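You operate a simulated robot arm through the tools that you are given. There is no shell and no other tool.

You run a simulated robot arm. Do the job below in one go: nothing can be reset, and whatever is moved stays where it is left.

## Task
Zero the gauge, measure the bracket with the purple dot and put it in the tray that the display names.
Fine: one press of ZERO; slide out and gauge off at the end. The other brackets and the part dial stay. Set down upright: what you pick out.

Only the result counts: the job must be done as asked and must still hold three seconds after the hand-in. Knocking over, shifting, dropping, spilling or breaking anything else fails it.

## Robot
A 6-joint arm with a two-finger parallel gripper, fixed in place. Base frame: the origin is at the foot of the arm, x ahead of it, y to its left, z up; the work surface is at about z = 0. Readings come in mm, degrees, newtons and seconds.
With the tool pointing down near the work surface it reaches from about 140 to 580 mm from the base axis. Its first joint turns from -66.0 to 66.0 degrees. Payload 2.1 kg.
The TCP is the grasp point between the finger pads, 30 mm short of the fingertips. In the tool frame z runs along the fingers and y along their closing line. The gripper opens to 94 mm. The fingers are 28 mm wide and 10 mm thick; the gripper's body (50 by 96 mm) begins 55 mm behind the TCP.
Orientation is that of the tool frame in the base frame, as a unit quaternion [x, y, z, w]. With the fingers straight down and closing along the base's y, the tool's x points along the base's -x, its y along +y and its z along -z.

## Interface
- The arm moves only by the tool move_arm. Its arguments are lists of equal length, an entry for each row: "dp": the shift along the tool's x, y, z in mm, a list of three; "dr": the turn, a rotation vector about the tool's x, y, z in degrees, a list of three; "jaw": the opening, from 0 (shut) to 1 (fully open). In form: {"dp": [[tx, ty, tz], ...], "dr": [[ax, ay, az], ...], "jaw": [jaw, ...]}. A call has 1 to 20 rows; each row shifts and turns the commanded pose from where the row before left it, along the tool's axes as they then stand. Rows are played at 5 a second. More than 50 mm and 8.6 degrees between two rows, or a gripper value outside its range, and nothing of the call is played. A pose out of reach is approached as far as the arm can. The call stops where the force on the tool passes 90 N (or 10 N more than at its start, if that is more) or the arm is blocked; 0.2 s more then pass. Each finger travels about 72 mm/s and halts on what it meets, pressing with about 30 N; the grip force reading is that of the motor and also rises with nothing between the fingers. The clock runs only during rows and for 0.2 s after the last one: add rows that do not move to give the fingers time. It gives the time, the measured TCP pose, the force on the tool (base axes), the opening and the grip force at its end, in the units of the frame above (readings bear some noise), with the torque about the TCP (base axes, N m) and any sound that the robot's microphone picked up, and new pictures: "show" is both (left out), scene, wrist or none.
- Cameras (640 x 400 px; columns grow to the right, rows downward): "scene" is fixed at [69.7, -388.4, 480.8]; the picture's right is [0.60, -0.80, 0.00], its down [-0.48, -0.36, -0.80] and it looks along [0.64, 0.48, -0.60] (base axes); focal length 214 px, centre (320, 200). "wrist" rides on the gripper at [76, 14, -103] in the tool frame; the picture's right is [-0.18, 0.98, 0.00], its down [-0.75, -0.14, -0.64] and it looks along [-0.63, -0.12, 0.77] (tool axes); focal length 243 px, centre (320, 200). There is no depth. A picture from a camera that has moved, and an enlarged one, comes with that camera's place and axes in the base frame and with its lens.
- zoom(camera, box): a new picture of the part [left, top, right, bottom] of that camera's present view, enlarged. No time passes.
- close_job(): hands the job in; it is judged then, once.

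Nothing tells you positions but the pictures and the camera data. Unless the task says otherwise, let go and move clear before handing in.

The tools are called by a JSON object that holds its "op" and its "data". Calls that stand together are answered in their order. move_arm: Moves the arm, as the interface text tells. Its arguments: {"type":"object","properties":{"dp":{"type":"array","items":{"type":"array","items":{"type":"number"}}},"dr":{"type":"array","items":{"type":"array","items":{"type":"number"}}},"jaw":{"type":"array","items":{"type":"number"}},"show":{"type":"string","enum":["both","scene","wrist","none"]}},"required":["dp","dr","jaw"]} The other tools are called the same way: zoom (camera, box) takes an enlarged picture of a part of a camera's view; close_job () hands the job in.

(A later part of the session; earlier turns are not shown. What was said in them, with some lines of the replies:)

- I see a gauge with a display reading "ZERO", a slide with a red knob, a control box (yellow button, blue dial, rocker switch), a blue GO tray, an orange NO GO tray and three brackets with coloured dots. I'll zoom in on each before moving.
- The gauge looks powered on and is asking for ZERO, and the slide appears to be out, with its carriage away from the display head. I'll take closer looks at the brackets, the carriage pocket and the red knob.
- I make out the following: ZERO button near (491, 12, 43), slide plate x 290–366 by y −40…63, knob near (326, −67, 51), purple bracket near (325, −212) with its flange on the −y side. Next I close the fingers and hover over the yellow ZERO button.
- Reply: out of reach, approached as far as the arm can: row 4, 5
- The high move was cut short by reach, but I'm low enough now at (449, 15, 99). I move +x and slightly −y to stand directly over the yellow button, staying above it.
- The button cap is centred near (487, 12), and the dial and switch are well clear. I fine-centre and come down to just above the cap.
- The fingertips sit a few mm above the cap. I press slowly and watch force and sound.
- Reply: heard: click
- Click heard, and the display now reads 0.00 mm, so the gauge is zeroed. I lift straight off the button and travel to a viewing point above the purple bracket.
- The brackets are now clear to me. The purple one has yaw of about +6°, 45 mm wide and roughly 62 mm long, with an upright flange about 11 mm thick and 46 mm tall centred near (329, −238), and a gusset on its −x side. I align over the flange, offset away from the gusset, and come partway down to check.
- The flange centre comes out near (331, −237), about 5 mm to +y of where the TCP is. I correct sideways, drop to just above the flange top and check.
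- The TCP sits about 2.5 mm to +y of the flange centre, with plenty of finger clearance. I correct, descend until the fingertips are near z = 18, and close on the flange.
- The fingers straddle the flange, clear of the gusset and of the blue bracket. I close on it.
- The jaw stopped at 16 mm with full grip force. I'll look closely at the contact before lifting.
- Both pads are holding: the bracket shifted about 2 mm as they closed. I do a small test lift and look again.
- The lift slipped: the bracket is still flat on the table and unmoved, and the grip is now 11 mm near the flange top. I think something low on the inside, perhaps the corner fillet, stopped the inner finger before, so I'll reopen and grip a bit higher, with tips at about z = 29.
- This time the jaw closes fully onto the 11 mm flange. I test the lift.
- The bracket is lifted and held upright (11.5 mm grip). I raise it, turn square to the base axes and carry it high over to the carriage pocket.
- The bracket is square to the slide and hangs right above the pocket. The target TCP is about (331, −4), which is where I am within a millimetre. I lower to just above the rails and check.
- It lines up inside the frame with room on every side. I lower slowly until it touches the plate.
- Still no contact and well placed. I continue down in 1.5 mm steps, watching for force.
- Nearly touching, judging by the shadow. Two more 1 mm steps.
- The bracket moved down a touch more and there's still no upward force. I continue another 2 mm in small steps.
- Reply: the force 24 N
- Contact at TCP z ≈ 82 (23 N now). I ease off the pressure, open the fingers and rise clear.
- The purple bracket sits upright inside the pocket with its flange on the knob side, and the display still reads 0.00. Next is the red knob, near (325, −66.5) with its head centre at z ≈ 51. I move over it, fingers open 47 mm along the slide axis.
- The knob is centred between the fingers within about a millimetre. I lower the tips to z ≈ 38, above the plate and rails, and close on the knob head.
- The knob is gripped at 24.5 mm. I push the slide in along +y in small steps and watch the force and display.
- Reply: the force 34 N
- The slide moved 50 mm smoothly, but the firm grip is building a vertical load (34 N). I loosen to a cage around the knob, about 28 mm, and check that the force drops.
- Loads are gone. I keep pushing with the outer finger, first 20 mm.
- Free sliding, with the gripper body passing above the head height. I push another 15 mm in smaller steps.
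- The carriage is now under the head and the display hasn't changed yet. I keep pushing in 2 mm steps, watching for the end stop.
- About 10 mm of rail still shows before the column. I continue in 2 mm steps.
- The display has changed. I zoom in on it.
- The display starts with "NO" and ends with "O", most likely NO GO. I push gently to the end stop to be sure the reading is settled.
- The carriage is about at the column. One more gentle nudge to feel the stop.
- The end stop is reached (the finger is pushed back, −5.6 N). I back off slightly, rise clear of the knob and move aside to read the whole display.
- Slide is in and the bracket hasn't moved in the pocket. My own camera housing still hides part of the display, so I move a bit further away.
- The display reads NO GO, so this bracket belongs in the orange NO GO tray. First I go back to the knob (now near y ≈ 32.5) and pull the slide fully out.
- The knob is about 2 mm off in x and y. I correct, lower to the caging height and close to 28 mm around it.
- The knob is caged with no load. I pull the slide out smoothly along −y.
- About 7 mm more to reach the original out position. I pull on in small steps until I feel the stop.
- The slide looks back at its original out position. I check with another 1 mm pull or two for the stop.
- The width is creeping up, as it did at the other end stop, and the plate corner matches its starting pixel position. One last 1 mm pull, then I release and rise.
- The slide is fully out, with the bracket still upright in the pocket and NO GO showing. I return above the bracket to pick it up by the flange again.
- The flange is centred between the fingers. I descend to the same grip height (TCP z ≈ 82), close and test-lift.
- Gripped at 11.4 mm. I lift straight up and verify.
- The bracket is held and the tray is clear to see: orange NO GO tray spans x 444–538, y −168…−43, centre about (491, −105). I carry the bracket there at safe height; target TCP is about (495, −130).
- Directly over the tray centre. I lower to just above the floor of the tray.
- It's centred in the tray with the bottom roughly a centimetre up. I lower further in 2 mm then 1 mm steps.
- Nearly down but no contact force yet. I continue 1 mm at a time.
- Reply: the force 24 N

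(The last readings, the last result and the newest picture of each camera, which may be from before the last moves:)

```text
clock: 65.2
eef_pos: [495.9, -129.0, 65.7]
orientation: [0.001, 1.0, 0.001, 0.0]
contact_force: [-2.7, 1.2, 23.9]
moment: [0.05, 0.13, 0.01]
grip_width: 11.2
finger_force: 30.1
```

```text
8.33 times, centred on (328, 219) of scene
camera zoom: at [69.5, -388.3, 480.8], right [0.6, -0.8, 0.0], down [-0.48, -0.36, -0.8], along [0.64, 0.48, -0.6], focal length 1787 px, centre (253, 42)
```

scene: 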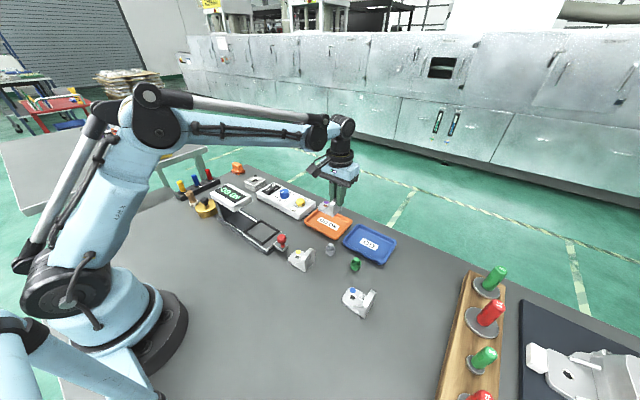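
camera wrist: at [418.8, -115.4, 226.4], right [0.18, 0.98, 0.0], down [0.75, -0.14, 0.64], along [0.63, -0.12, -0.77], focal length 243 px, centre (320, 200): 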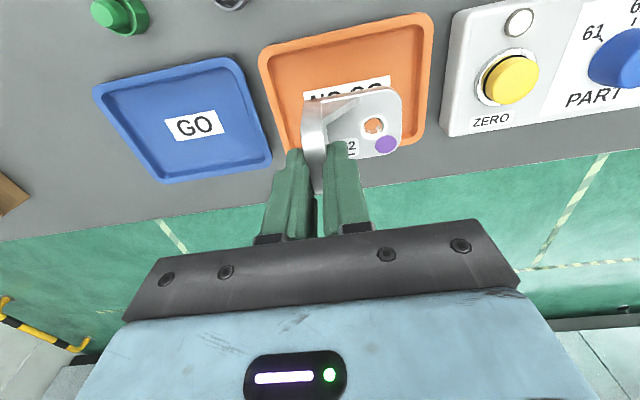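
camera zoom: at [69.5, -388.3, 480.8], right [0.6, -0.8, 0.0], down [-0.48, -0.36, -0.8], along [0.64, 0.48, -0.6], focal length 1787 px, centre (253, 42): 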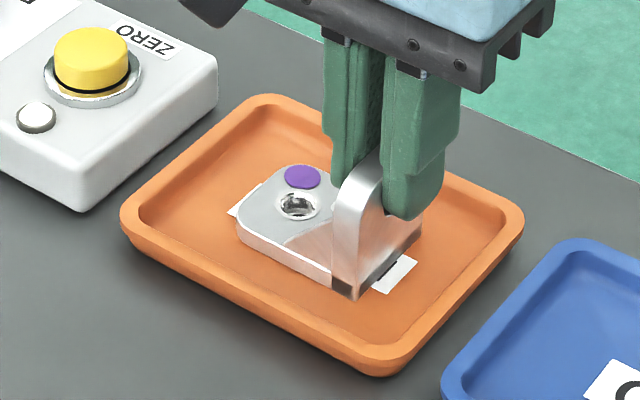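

It's resting on the tray floor (24 N). I ease off a millimetre, open the fingers and rise straight up.

{"op": "move_arm", "data": {"dp": [[0, 0, -1.1], [0, 0, 0], [0, 0, 0], [0, 0, 0], [0, 0, -8], [0, 0, -20], [0, 0, -30], [0, 0, 0]], "dr": [[0, 0, 0], [0, 0, 0], [0, 0, 0], [0, 0, 0], [0, 0, 0], [0, 0, 0], [0, 0, 0], [0, 0, 0]], "jaw": [0.0, 0.2, 0.35, 0.35, 0.35, 0.35, 0.35, 0.35]}}

{"op": "zoom", "data": {"camera": "scene", "box": [296, 195, 360, 243]}}

{"op": "zoom", "data": {"camera": "wrist", "box": [180, 0, 500, 200]}}

```text
clock: 67.0
eef_pos: [494.8, -130.4, 124.9]
orientation: [0.0, 1.0, 0.001, 0.0]
contact_force: [-0.3, 0.5, -0.3]
moment: [-0.03, 0.02, 0.01]
grip_width: 32.9
finger_force: 0.1
camera wrist: at [418.7, -114.1, 227.6], right [0.18, 0.98, 0.0], down [0.75, -0.14, 0.64], along [0.63, -0.12, -0.77], focal length 243 px, centre (320, 200)
```

scene: 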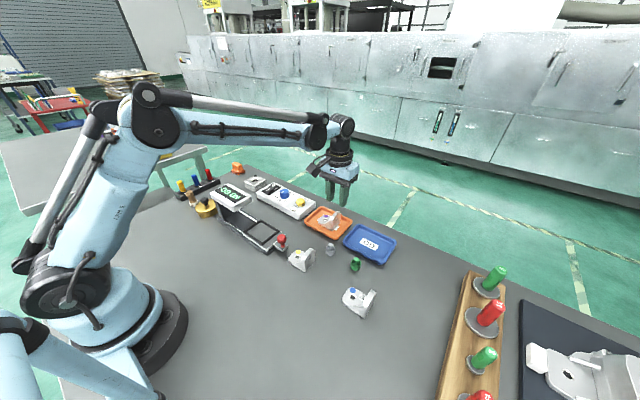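
wrist: 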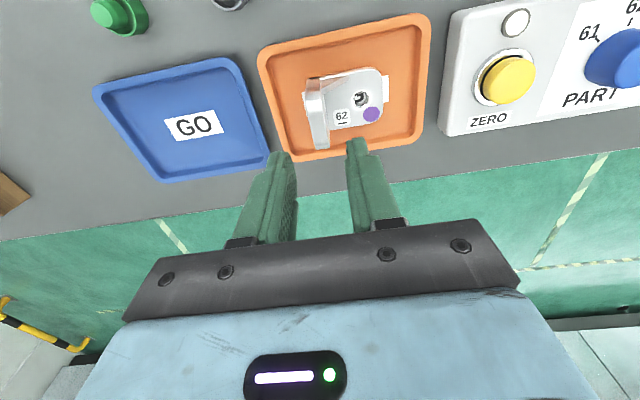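

```text
8.33 times, centred on (328, 219) of scene
camera zoom: at [69.7, -388.4, 480.8], right [0.6, -0.8, 0.0], down [-0.48, -0.36, -0.8], along [0.64, 0.48, -0.6], focal length 1787 px, centre (253, 42)
```

zoom: 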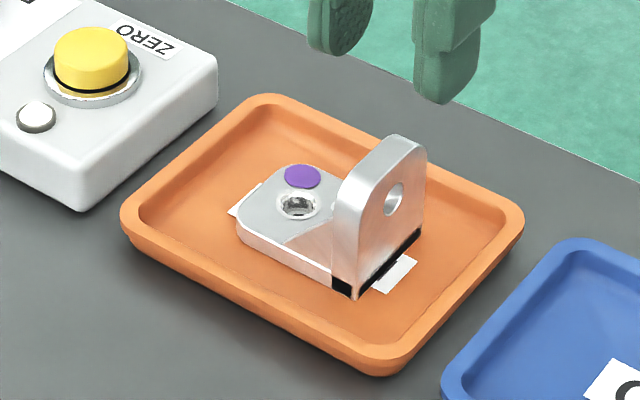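

```text
2.00 times, centred on (340, 100) of wrist
camera zoom: at [418.7, -114.1, 227.6], right [0.18, 0.98, 0.0], down [0.75, -0.14, 0.64], along [0.63, -0.12, -0.77], focal length 485 px, centre (280, 400)
```

zoom: 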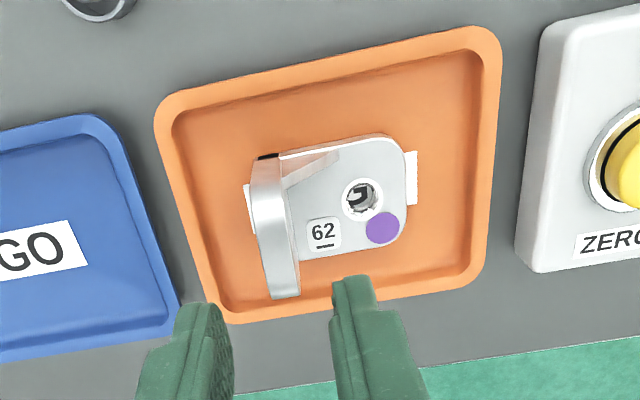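

The bracket stands upright in the NO GO tray. Last is powering off: the rocker's "O" end is on its +x side, near (504, 155), with "I" currently pressed. I close the fingers and move over, staying high above the button and dial.

{"op": "move_arm", "data": {"dp": [[0, 20, 0], [0, 35, 0], [0, 35, 0], [0, 35, 0], [0, 35, 0], [0, 35, 0], [0, 35, 0], [0, 30, 0], [0, 20, 0], [0, 0, 0], [0, 0, 0]], "dr": [[0, 0, 0], [0, 0, 0], [0, 0, 0], [0, 0, 0], [0, 0, 0], [0, 0, 0], [0, 0, 0], [0, 0, 0], [0, 0, 0], [0, 0, 0], [0, 0, 0]], "jaw": [0.35, 0.35, 0.2, 0.1, 0, 0, 0, 0, 0, 0, 0]}}

{"op": "zoom", "data": {"camera": "wrist", "box": [200, 40, 440, 190]}}

{"op": "zoom", "data": {"camera": "scene", "box": [230, 150, 310, 210]}}

```text
clock: 69.4
eef_pos: [494.1, 150.7, 120.5]
orientation: [0.0, 1.0, 0.0, -0.001]
contact_force: [-0.5, -0.1, -0.2]
moment: [0.01, 0.01, 0.03]
grip_width: 0.0
finger_force: 29.8
camera wrist: at [418.0, 165.5, 223.0], right [0.18, 0.98, 0.0], down [0.75, -0.14, 0.64], along [0.63, -0.12, -0.77], focal length 243 px, centre (320, 200)
```

scene: 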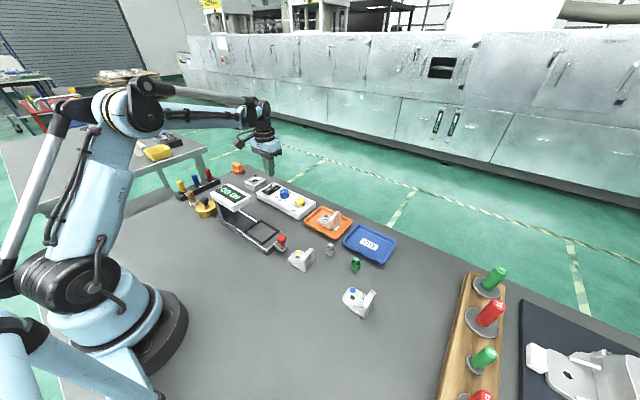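
wrist: 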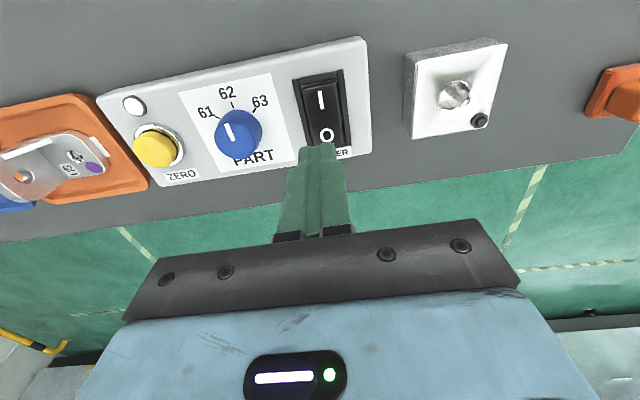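

```text
2.67 times, centred on (320, 115) of wrist
camera zoom: at [418.0, 165.5, 223.0], right [0.18, 0.98, 0.0], down [0.75, -0.14, 0.64], along [0.63, -0.12, -0.77], focal length 647 px, centre (320, 427)
```

zoom: 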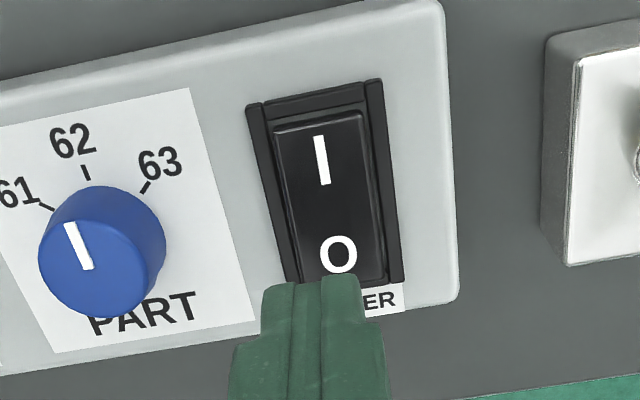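

```text
6.67 times, centred on (270, 180) of scene
camera zoom: at [69.7, -388.4, 480.8], right [0.6, -0.8, 0.0], down [-0.48, -0.36, -0.8], along [0.64, 0.48, -0.6], focal length 1430 px, centre (653, 333)
```

zoom: 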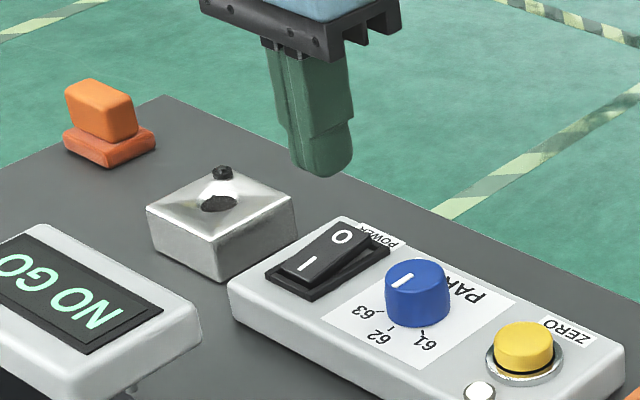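

The rocker spans x ≈ 466–511, y ≈ 145–167, with the raised O end at about (503, 155.6), and the dial still points at 62. I shift over the O end and descend to just above it.

{"op": "move_arm", "data": {"dp": [[-10, 4.5, 0], [0, 0, 15], [0, 0, 13], [0, 0, 0], [0, 0, 0]], "dr": [[0, 0, 0], [0, 0, 0], [0, 0, 0], [0, 0, 0], [0, 0, 0]], "jaw": [0, 0, 0, 0, 0], "show": "none"}}

{"op": "zoom", "data": {"camera": "wrist", "box": [200, 40, 440, 190]}}

{"op": "zoom", "data": {"camera": "scene", "box": [246, 168, 294, 204]}}

```text
clock: 70.6
eef_pos: [504.2, 153.0, 94.7]
orientation: [0.0, 1.0, 0.0, 0.0]
contact_force: [0.2, -0.5, -0.2]
moment: [0.05, -0.01, -0.04]
grip_width: 0.0
finger_force: 29.7
```

```text
2.67 times, centred on (320, 115) of wrist
camera zoom: at [428.2, 169.3, 198.1], right [0.18, 0.98, 0.0], down [0.75, -0.14, 0.64], along [0.63, -0.12, -0.77], focal length 647 px, centre (320, 427)
```

zoom: 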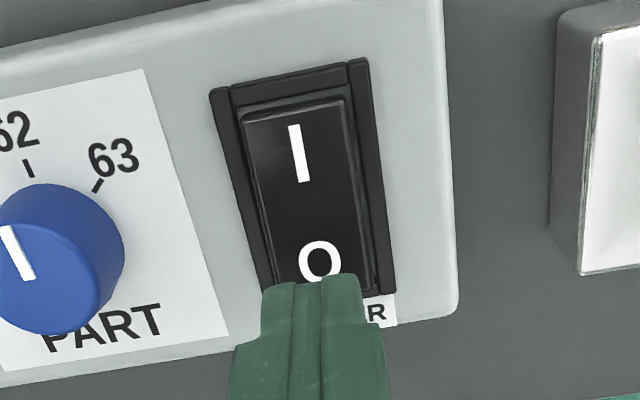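

```text
11.11 times, centred on (270, 186) of scene
camera zoom: at [69.7, -388.4, 480.8], right [0.6, -0.8, 0.0], down [-0.48, -0.36, -0.8], along [0.64, 0.48, -0.6], focal length 2383 px, centre (876, 356)
```

zoom: 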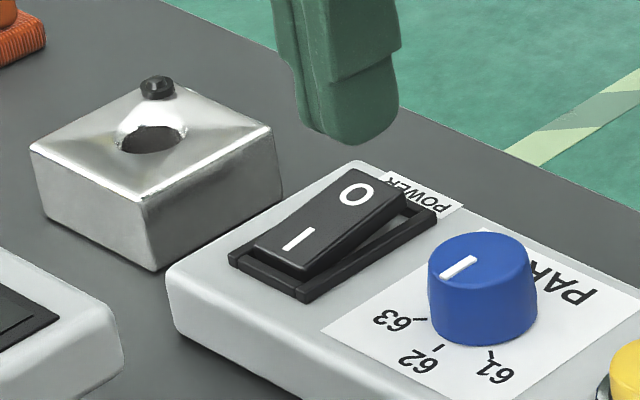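

The closed fingertips are over the raised O end, with the dial well clear. I descend slowly and press until it clicks.

{"op": "move_arm", "data": {"dp": [[0, 0, 6], [0, 0, 5], [0, 0, 2], [0, 0, 2], [0, 0, 2], [0, 0, 0]], "dr": [[0, 0, 0], [0, 0, 0], [0, 0, 0], [0, 0, 0], [0, 0, 0], [0, 0, 0]], "jaw": [0, 0, 0, 0, 0, 0], "show": "none"}}

{"op": "zoom", "data": {"camera": "scene", "box": [246, 168, 294, 204]}}

```text
clock: 72.0
eef_pos: [505.1, 153.3, 78.6]
orientation: [0.0, 1.0, -0.001, 0.0]
contact_force: [0.8, -0.2, 0.6]
moment: [-0.02, 0.01, 0.01]
grip_width: 0.0
finger_force: 30.4
```

```text
11.11 times, centred on (270, 186) of scene
camera zoom: at [69.7, -388.4, 480.8], right [0.6, -0.8, 0.0], down [-0.48, -0.36, -0.8], along [0.64, 0.48, -0.6], focal length 2383 px, centre (876, 356)
```

zoom: 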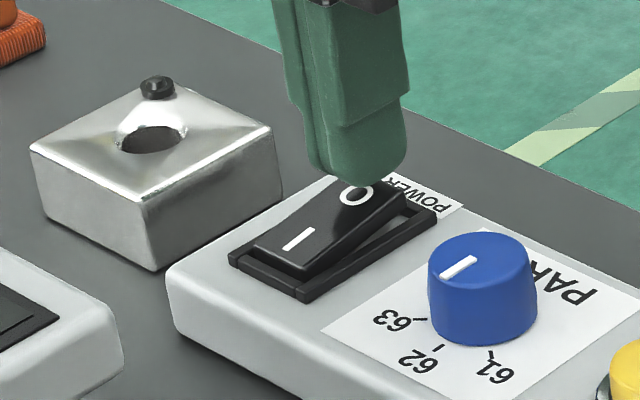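

About to touch. I continue in 2 mm steps.

{"op": "move_arm", "data": {"dp": [[0, 0, 2], [0, 0, 2], [0, 0, 0]], "dr": [[0, 0, 0], [0, 0, 0], [0, 0, 0]], "jaw": [0, 0, 0], "show": "none"}}

{"op": "move_arm", "data": {"dp": [[0, 0, 2], [0, 0, 0]], "dr": [[0, 0, 0], [0, 0, 0]], "jaw": [0, 0], "show": "none"}}

{"op": "zoom", "data": {"camera": "scene", "box": [222, 168, 294, 222]}}

```text
clock: 72.8
eef_pos: [505.1, 154.1, 75.0]
orientation: [0.0, 1.0, -0.001, 0.001]
contact_force: [-0.8, 1.0, 0.0]
moment: [0.0, 0.01, 0.0]
grip_width: 0.0
finger_force: 30.6
```

```text
clock: 73.4
eef_pos: [507.1, 155.1, 74.0]
orientation: [0.0, 1.0, 0.0, 0.0]
contact_force: [0.9, 0.5, 0.4]
moment: [0.0, 0.01, -0.01]
grip_width: 0.2
finger_force: 29.4
```

```text
7.41 times, centred on (258, 195) of scene
camera zoom: at [69.6, -388.4, 480.8], right [0.6, -0.8, 0.0], down [-0.48, -0.36, -0.8], along [0.64, 0.48, -0.6], focal length 1589 px, centre (779, 237)
```

zoom: 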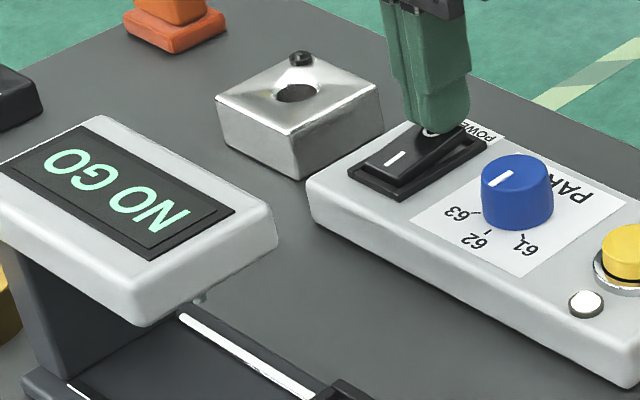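

Very close to contact and still on. I keep pressing in small steps.

{"op": "move_arm", "data": {"dp": [[0, 0, 1.5], [0, 0, 1.5], [0, 0, 0]], "dr": [[0, 0, 0], [0, 0, 0], [0, 0, 0]], "jaw": [0, 0, 0], "show": "none"}}

{"op": "zoom", "data": {"camera": "scene", "box": [222, 168, 294, 222]}}

```text
clock: 74.2
eef_pos: [505.8, 154.1, 70.1]
orientation: [-0.001, 1.0, 0.001, 0.002]
contact_force: [9.4, 4.2, 19.2]
moment: [0.13, -0.01, -0.07]
grip_width: 0.1
finger_force: 29.9
```

```text
7.41 times, centred on (258, 195) of scene
camera zoom: at [69.6, -388.4, 480.7], right [0.6, -0.8, 0.0], down [-0.48, -0.36, -0.8], along [0.64, 0.48, -0.6], focal length 1589 px, centre (779, 237)
```

zoom: 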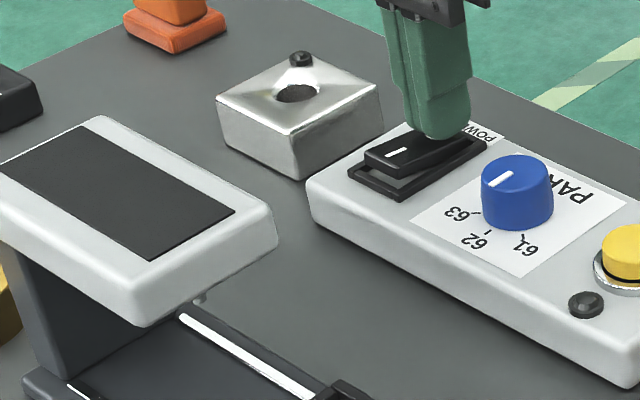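

The display and lamp went dark, so the power is off. I press one more millimetre so the rocker latches, then rise and check it stays.

{"op": "move_arm", "data": {"dp": [[0, 0, 1], [0, 0, 0], [0, 0, -10], [0, 0, -20], [0, 0, -30], [0, 0, 0]], "dr": [[0, 0, 0], [0, 0, 0], [0, 0, 0], [0, 0, 0], [0, 0, 0], [0, 0, 0]], "jaw": [0, 0, 0, 0, 0, 0]}}

{"op": "zoom", "data": {"camera": "scene", "box": [222, 168, 318, 240]}}

{"op": "zoom", "data": {"camera": "wrist", "box": [80, 20, 440, 245]}}

```text
clock: 75.6
eef_pos: [505.1, 153.1, 129.8]
orientation: [0.001, 1.0, 0.0, 0.0]
contact_force: [1.1, 0.2, -0.1]
moment: [0.01, -0.03, -0.03]
grip_width: 0.0
finger_force: 29.9
camera wrist: at [429.3, 168.5, 232.6], right [0.18, 0.98, 0.0], down [0.75, -0.14, 0.64], along [0.63, -0.12, -0.77], focal length 243 px, centre (320, 200)
```

scene: 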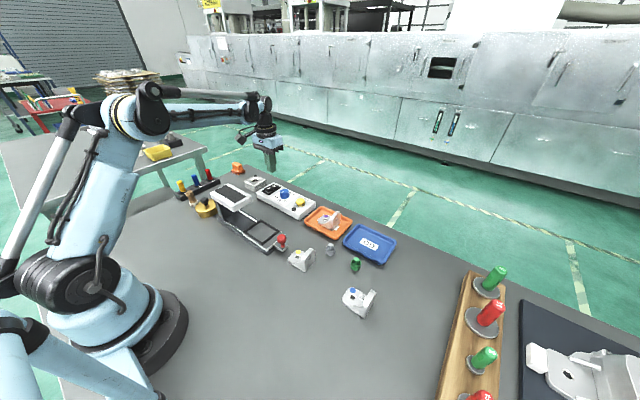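
wrist: 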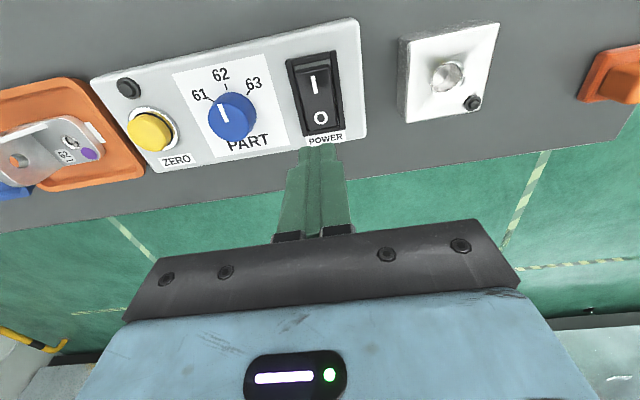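

```text
5.56 times, centred on (270, 204) of scene
camera zoom: at [69.7, -388.4, 480.8], right [0.6, -0.8, 0.0], down [-0.48, -0.36, -0.8], along [0.64, 0.48, -0.6], focal length 1192 px, centre (598, 178)
```

zoom: 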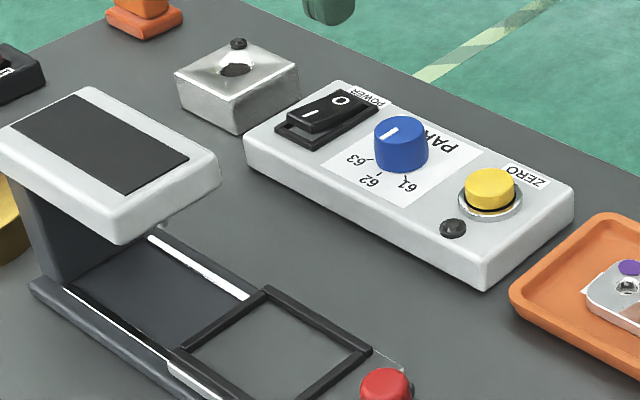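

```text
1.78 times, centred on (260, 132) of wrist
camera zoom: at [429.3, 168.5, 232.6], right [0.18, 0.98, 0.0], down [0.75, -0.14, 0.64], along [0.63, -0.12, -0.77], focal length 431 px, centre (427, 320)
```

zoom: 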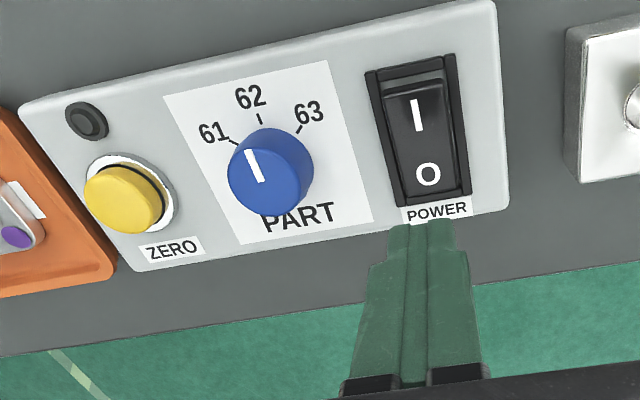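

The gauge is off with the rocker latched on O, the slide is out, the dial untouched at 62 and the purple bracket is in NO GO. I move the arm clear and take a last look at everything.

{"op": "move_arm", "data": {"dp": [[30, 0, -30], [40, -20, -25], [40, -20, -25], [30, -20, -20], [0, 0, 0]], "dr": [[0, 0, 0], [0, 0, 0], [0, 0, 0], [0, 0, 0], [0, 0, 0]], "jaw": [0, 0, 0, 0, 0]}}

{"op": "zoom", "data": {"camera": "scene", "box": [180, 160, 400, 325]}}

{"op": "zoom", "data": {"camera": "scene", "box": [300, 200, 360, 245]}}

{"op": "zoom", "data": {"camera": "scene", "box": [215, 205, 311, 265]}}

```text
refused: row 2 steps farther than a row can; nothing moved
```

```text
2.42 times, centred on (290, 242) of scene
camera zoom: at [69.7, -388.4, 480.8], right [0.6, -0.8, 0.0], down [-0.48, -0.36, -0.8], along [0.64, 0.48, -0.6], focal length 520 px, centre (393, 97)
```

zoom: 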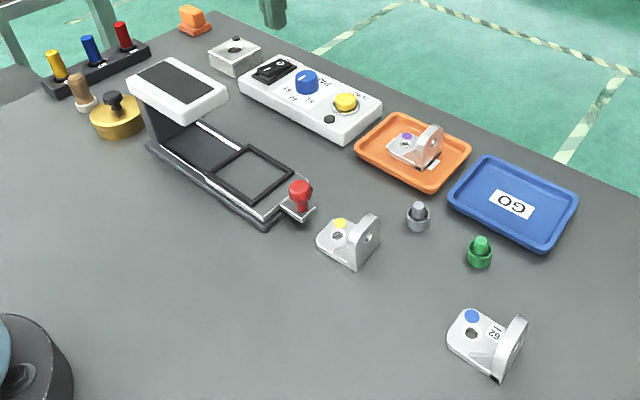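

```text
8.89 times, centred on (330, 222) of scene
camera zoom: at [69.7, -388.4, 480.8], right [0.6, -0.8, 0.0], down [-0.48, -0.36, -0.8], along [0.64, 0.48, -0.6], focal length 1906 px, centre (231, 0)
```

zoom: 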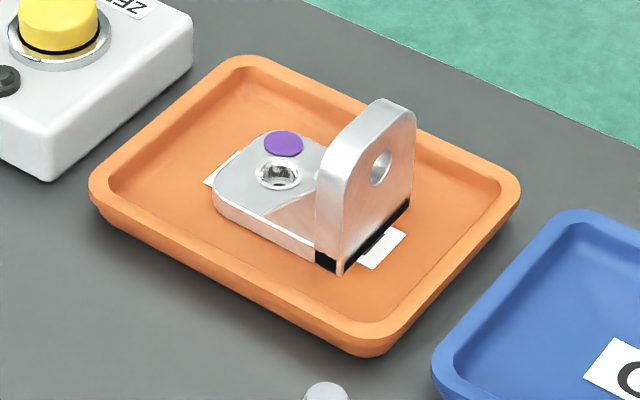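

```text
6.67 times, centred on (263, 235) of scene
camera zoom: at [69.7, -388.4, 480.8], right [0.6, -0.8, 0.0], down [-0.48, -0.36, -0.8], along [0.64, 0.48, -0.6], focal length 1430 px, centre (700, -33)
```

zoom: 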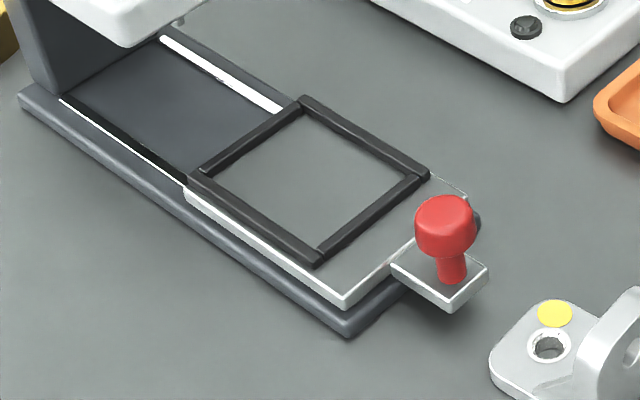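

Everything matches the goal: the slide is exactly at its starting out position, the gauge is dark, yellow and blue brackets are untouched and the purple one is upright in NO GO. That last move was refused for step size, so I redo it with shorter steps to clear the switch.

{"op": "move_arm", "data": {"dp": [[10, 0, -25], [25, 0, -25], [30, 0, -25], [30, 0, -20], [0, 0, 0], [0, 0, 0]], "dr": [[0, 0, 0], [0, 0, 0], [0, 0, 0], [0, 0, 0], [0, 0, 0], [0, 0, 0]], "jaw": [0, 0, 0, 0, 0, 0], "show": "scene"}}

{"op": "zoom", "data": {"camera": "scene", "box": [180, 160, 400, 325]}}

```text
clock: 77.0
eef_pos: [408.3, 153.5, 224.8]
orientation: [0.001, 1.0, -0.001, 0.0]
contact_force: [-0.5, -0.3, 0.8]
moment: [0.01, 0.03, -0.02]
grip_width: 0.0
finger_force: 30.3
```

scene: 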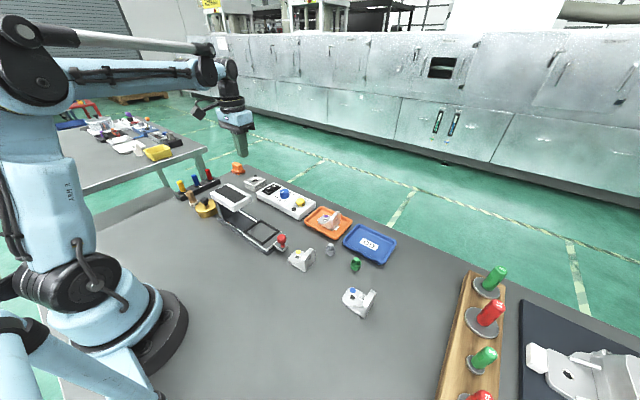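

```text
2.42 times, centred on (290, 242) of scene
camera zoom: at [69.6, -388.4, 480.8], right [0.6, -0.8, 0.0], down [-0.48, -0.36, -0.8], along [0.64, 0.48, -0.6], focal length 520 px, centre (393, 97)
```

zoom: 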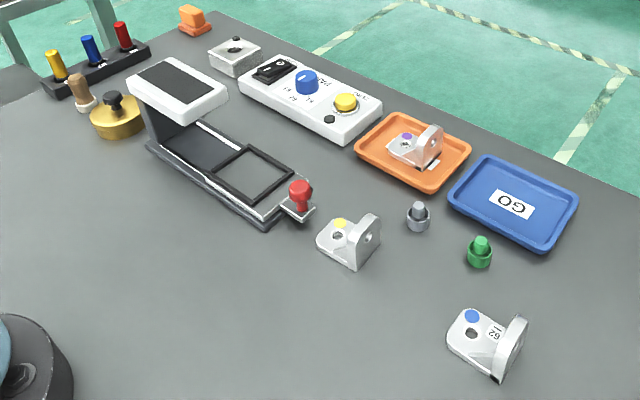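

The arm is clear and the scene is steady: gauge off, slide out, dial at 62, the other brackets in place, and the purple bracket upright in the NO GO tray. I hand the job in.

{"op": "close_job", "data": {}}

```text
The job is handed in.
```

The job is done and handed in: the gauge read NO GO for the purple-dot bracket, and it now stands upright in the orange NO GO tray.

- **Zeroing:** I pressed ZERO once, with the slide empty; the display went to 0.00 mm.
- **Measuring:** I set the bracket in the slide's pocket and pushed it in to the end stop. I read NO GO with nothing blocking the display.
- **End state:** The slide is back at its starting out position and the gauge is switched off, with its display and lamp dark. The part dial is still at 62, and the yellow and blue brackets were not touched.

My first grip on the purple bracket slipped and nudged it about 2 mm on the table. It stayed flat, and I gripped again slightly higher.
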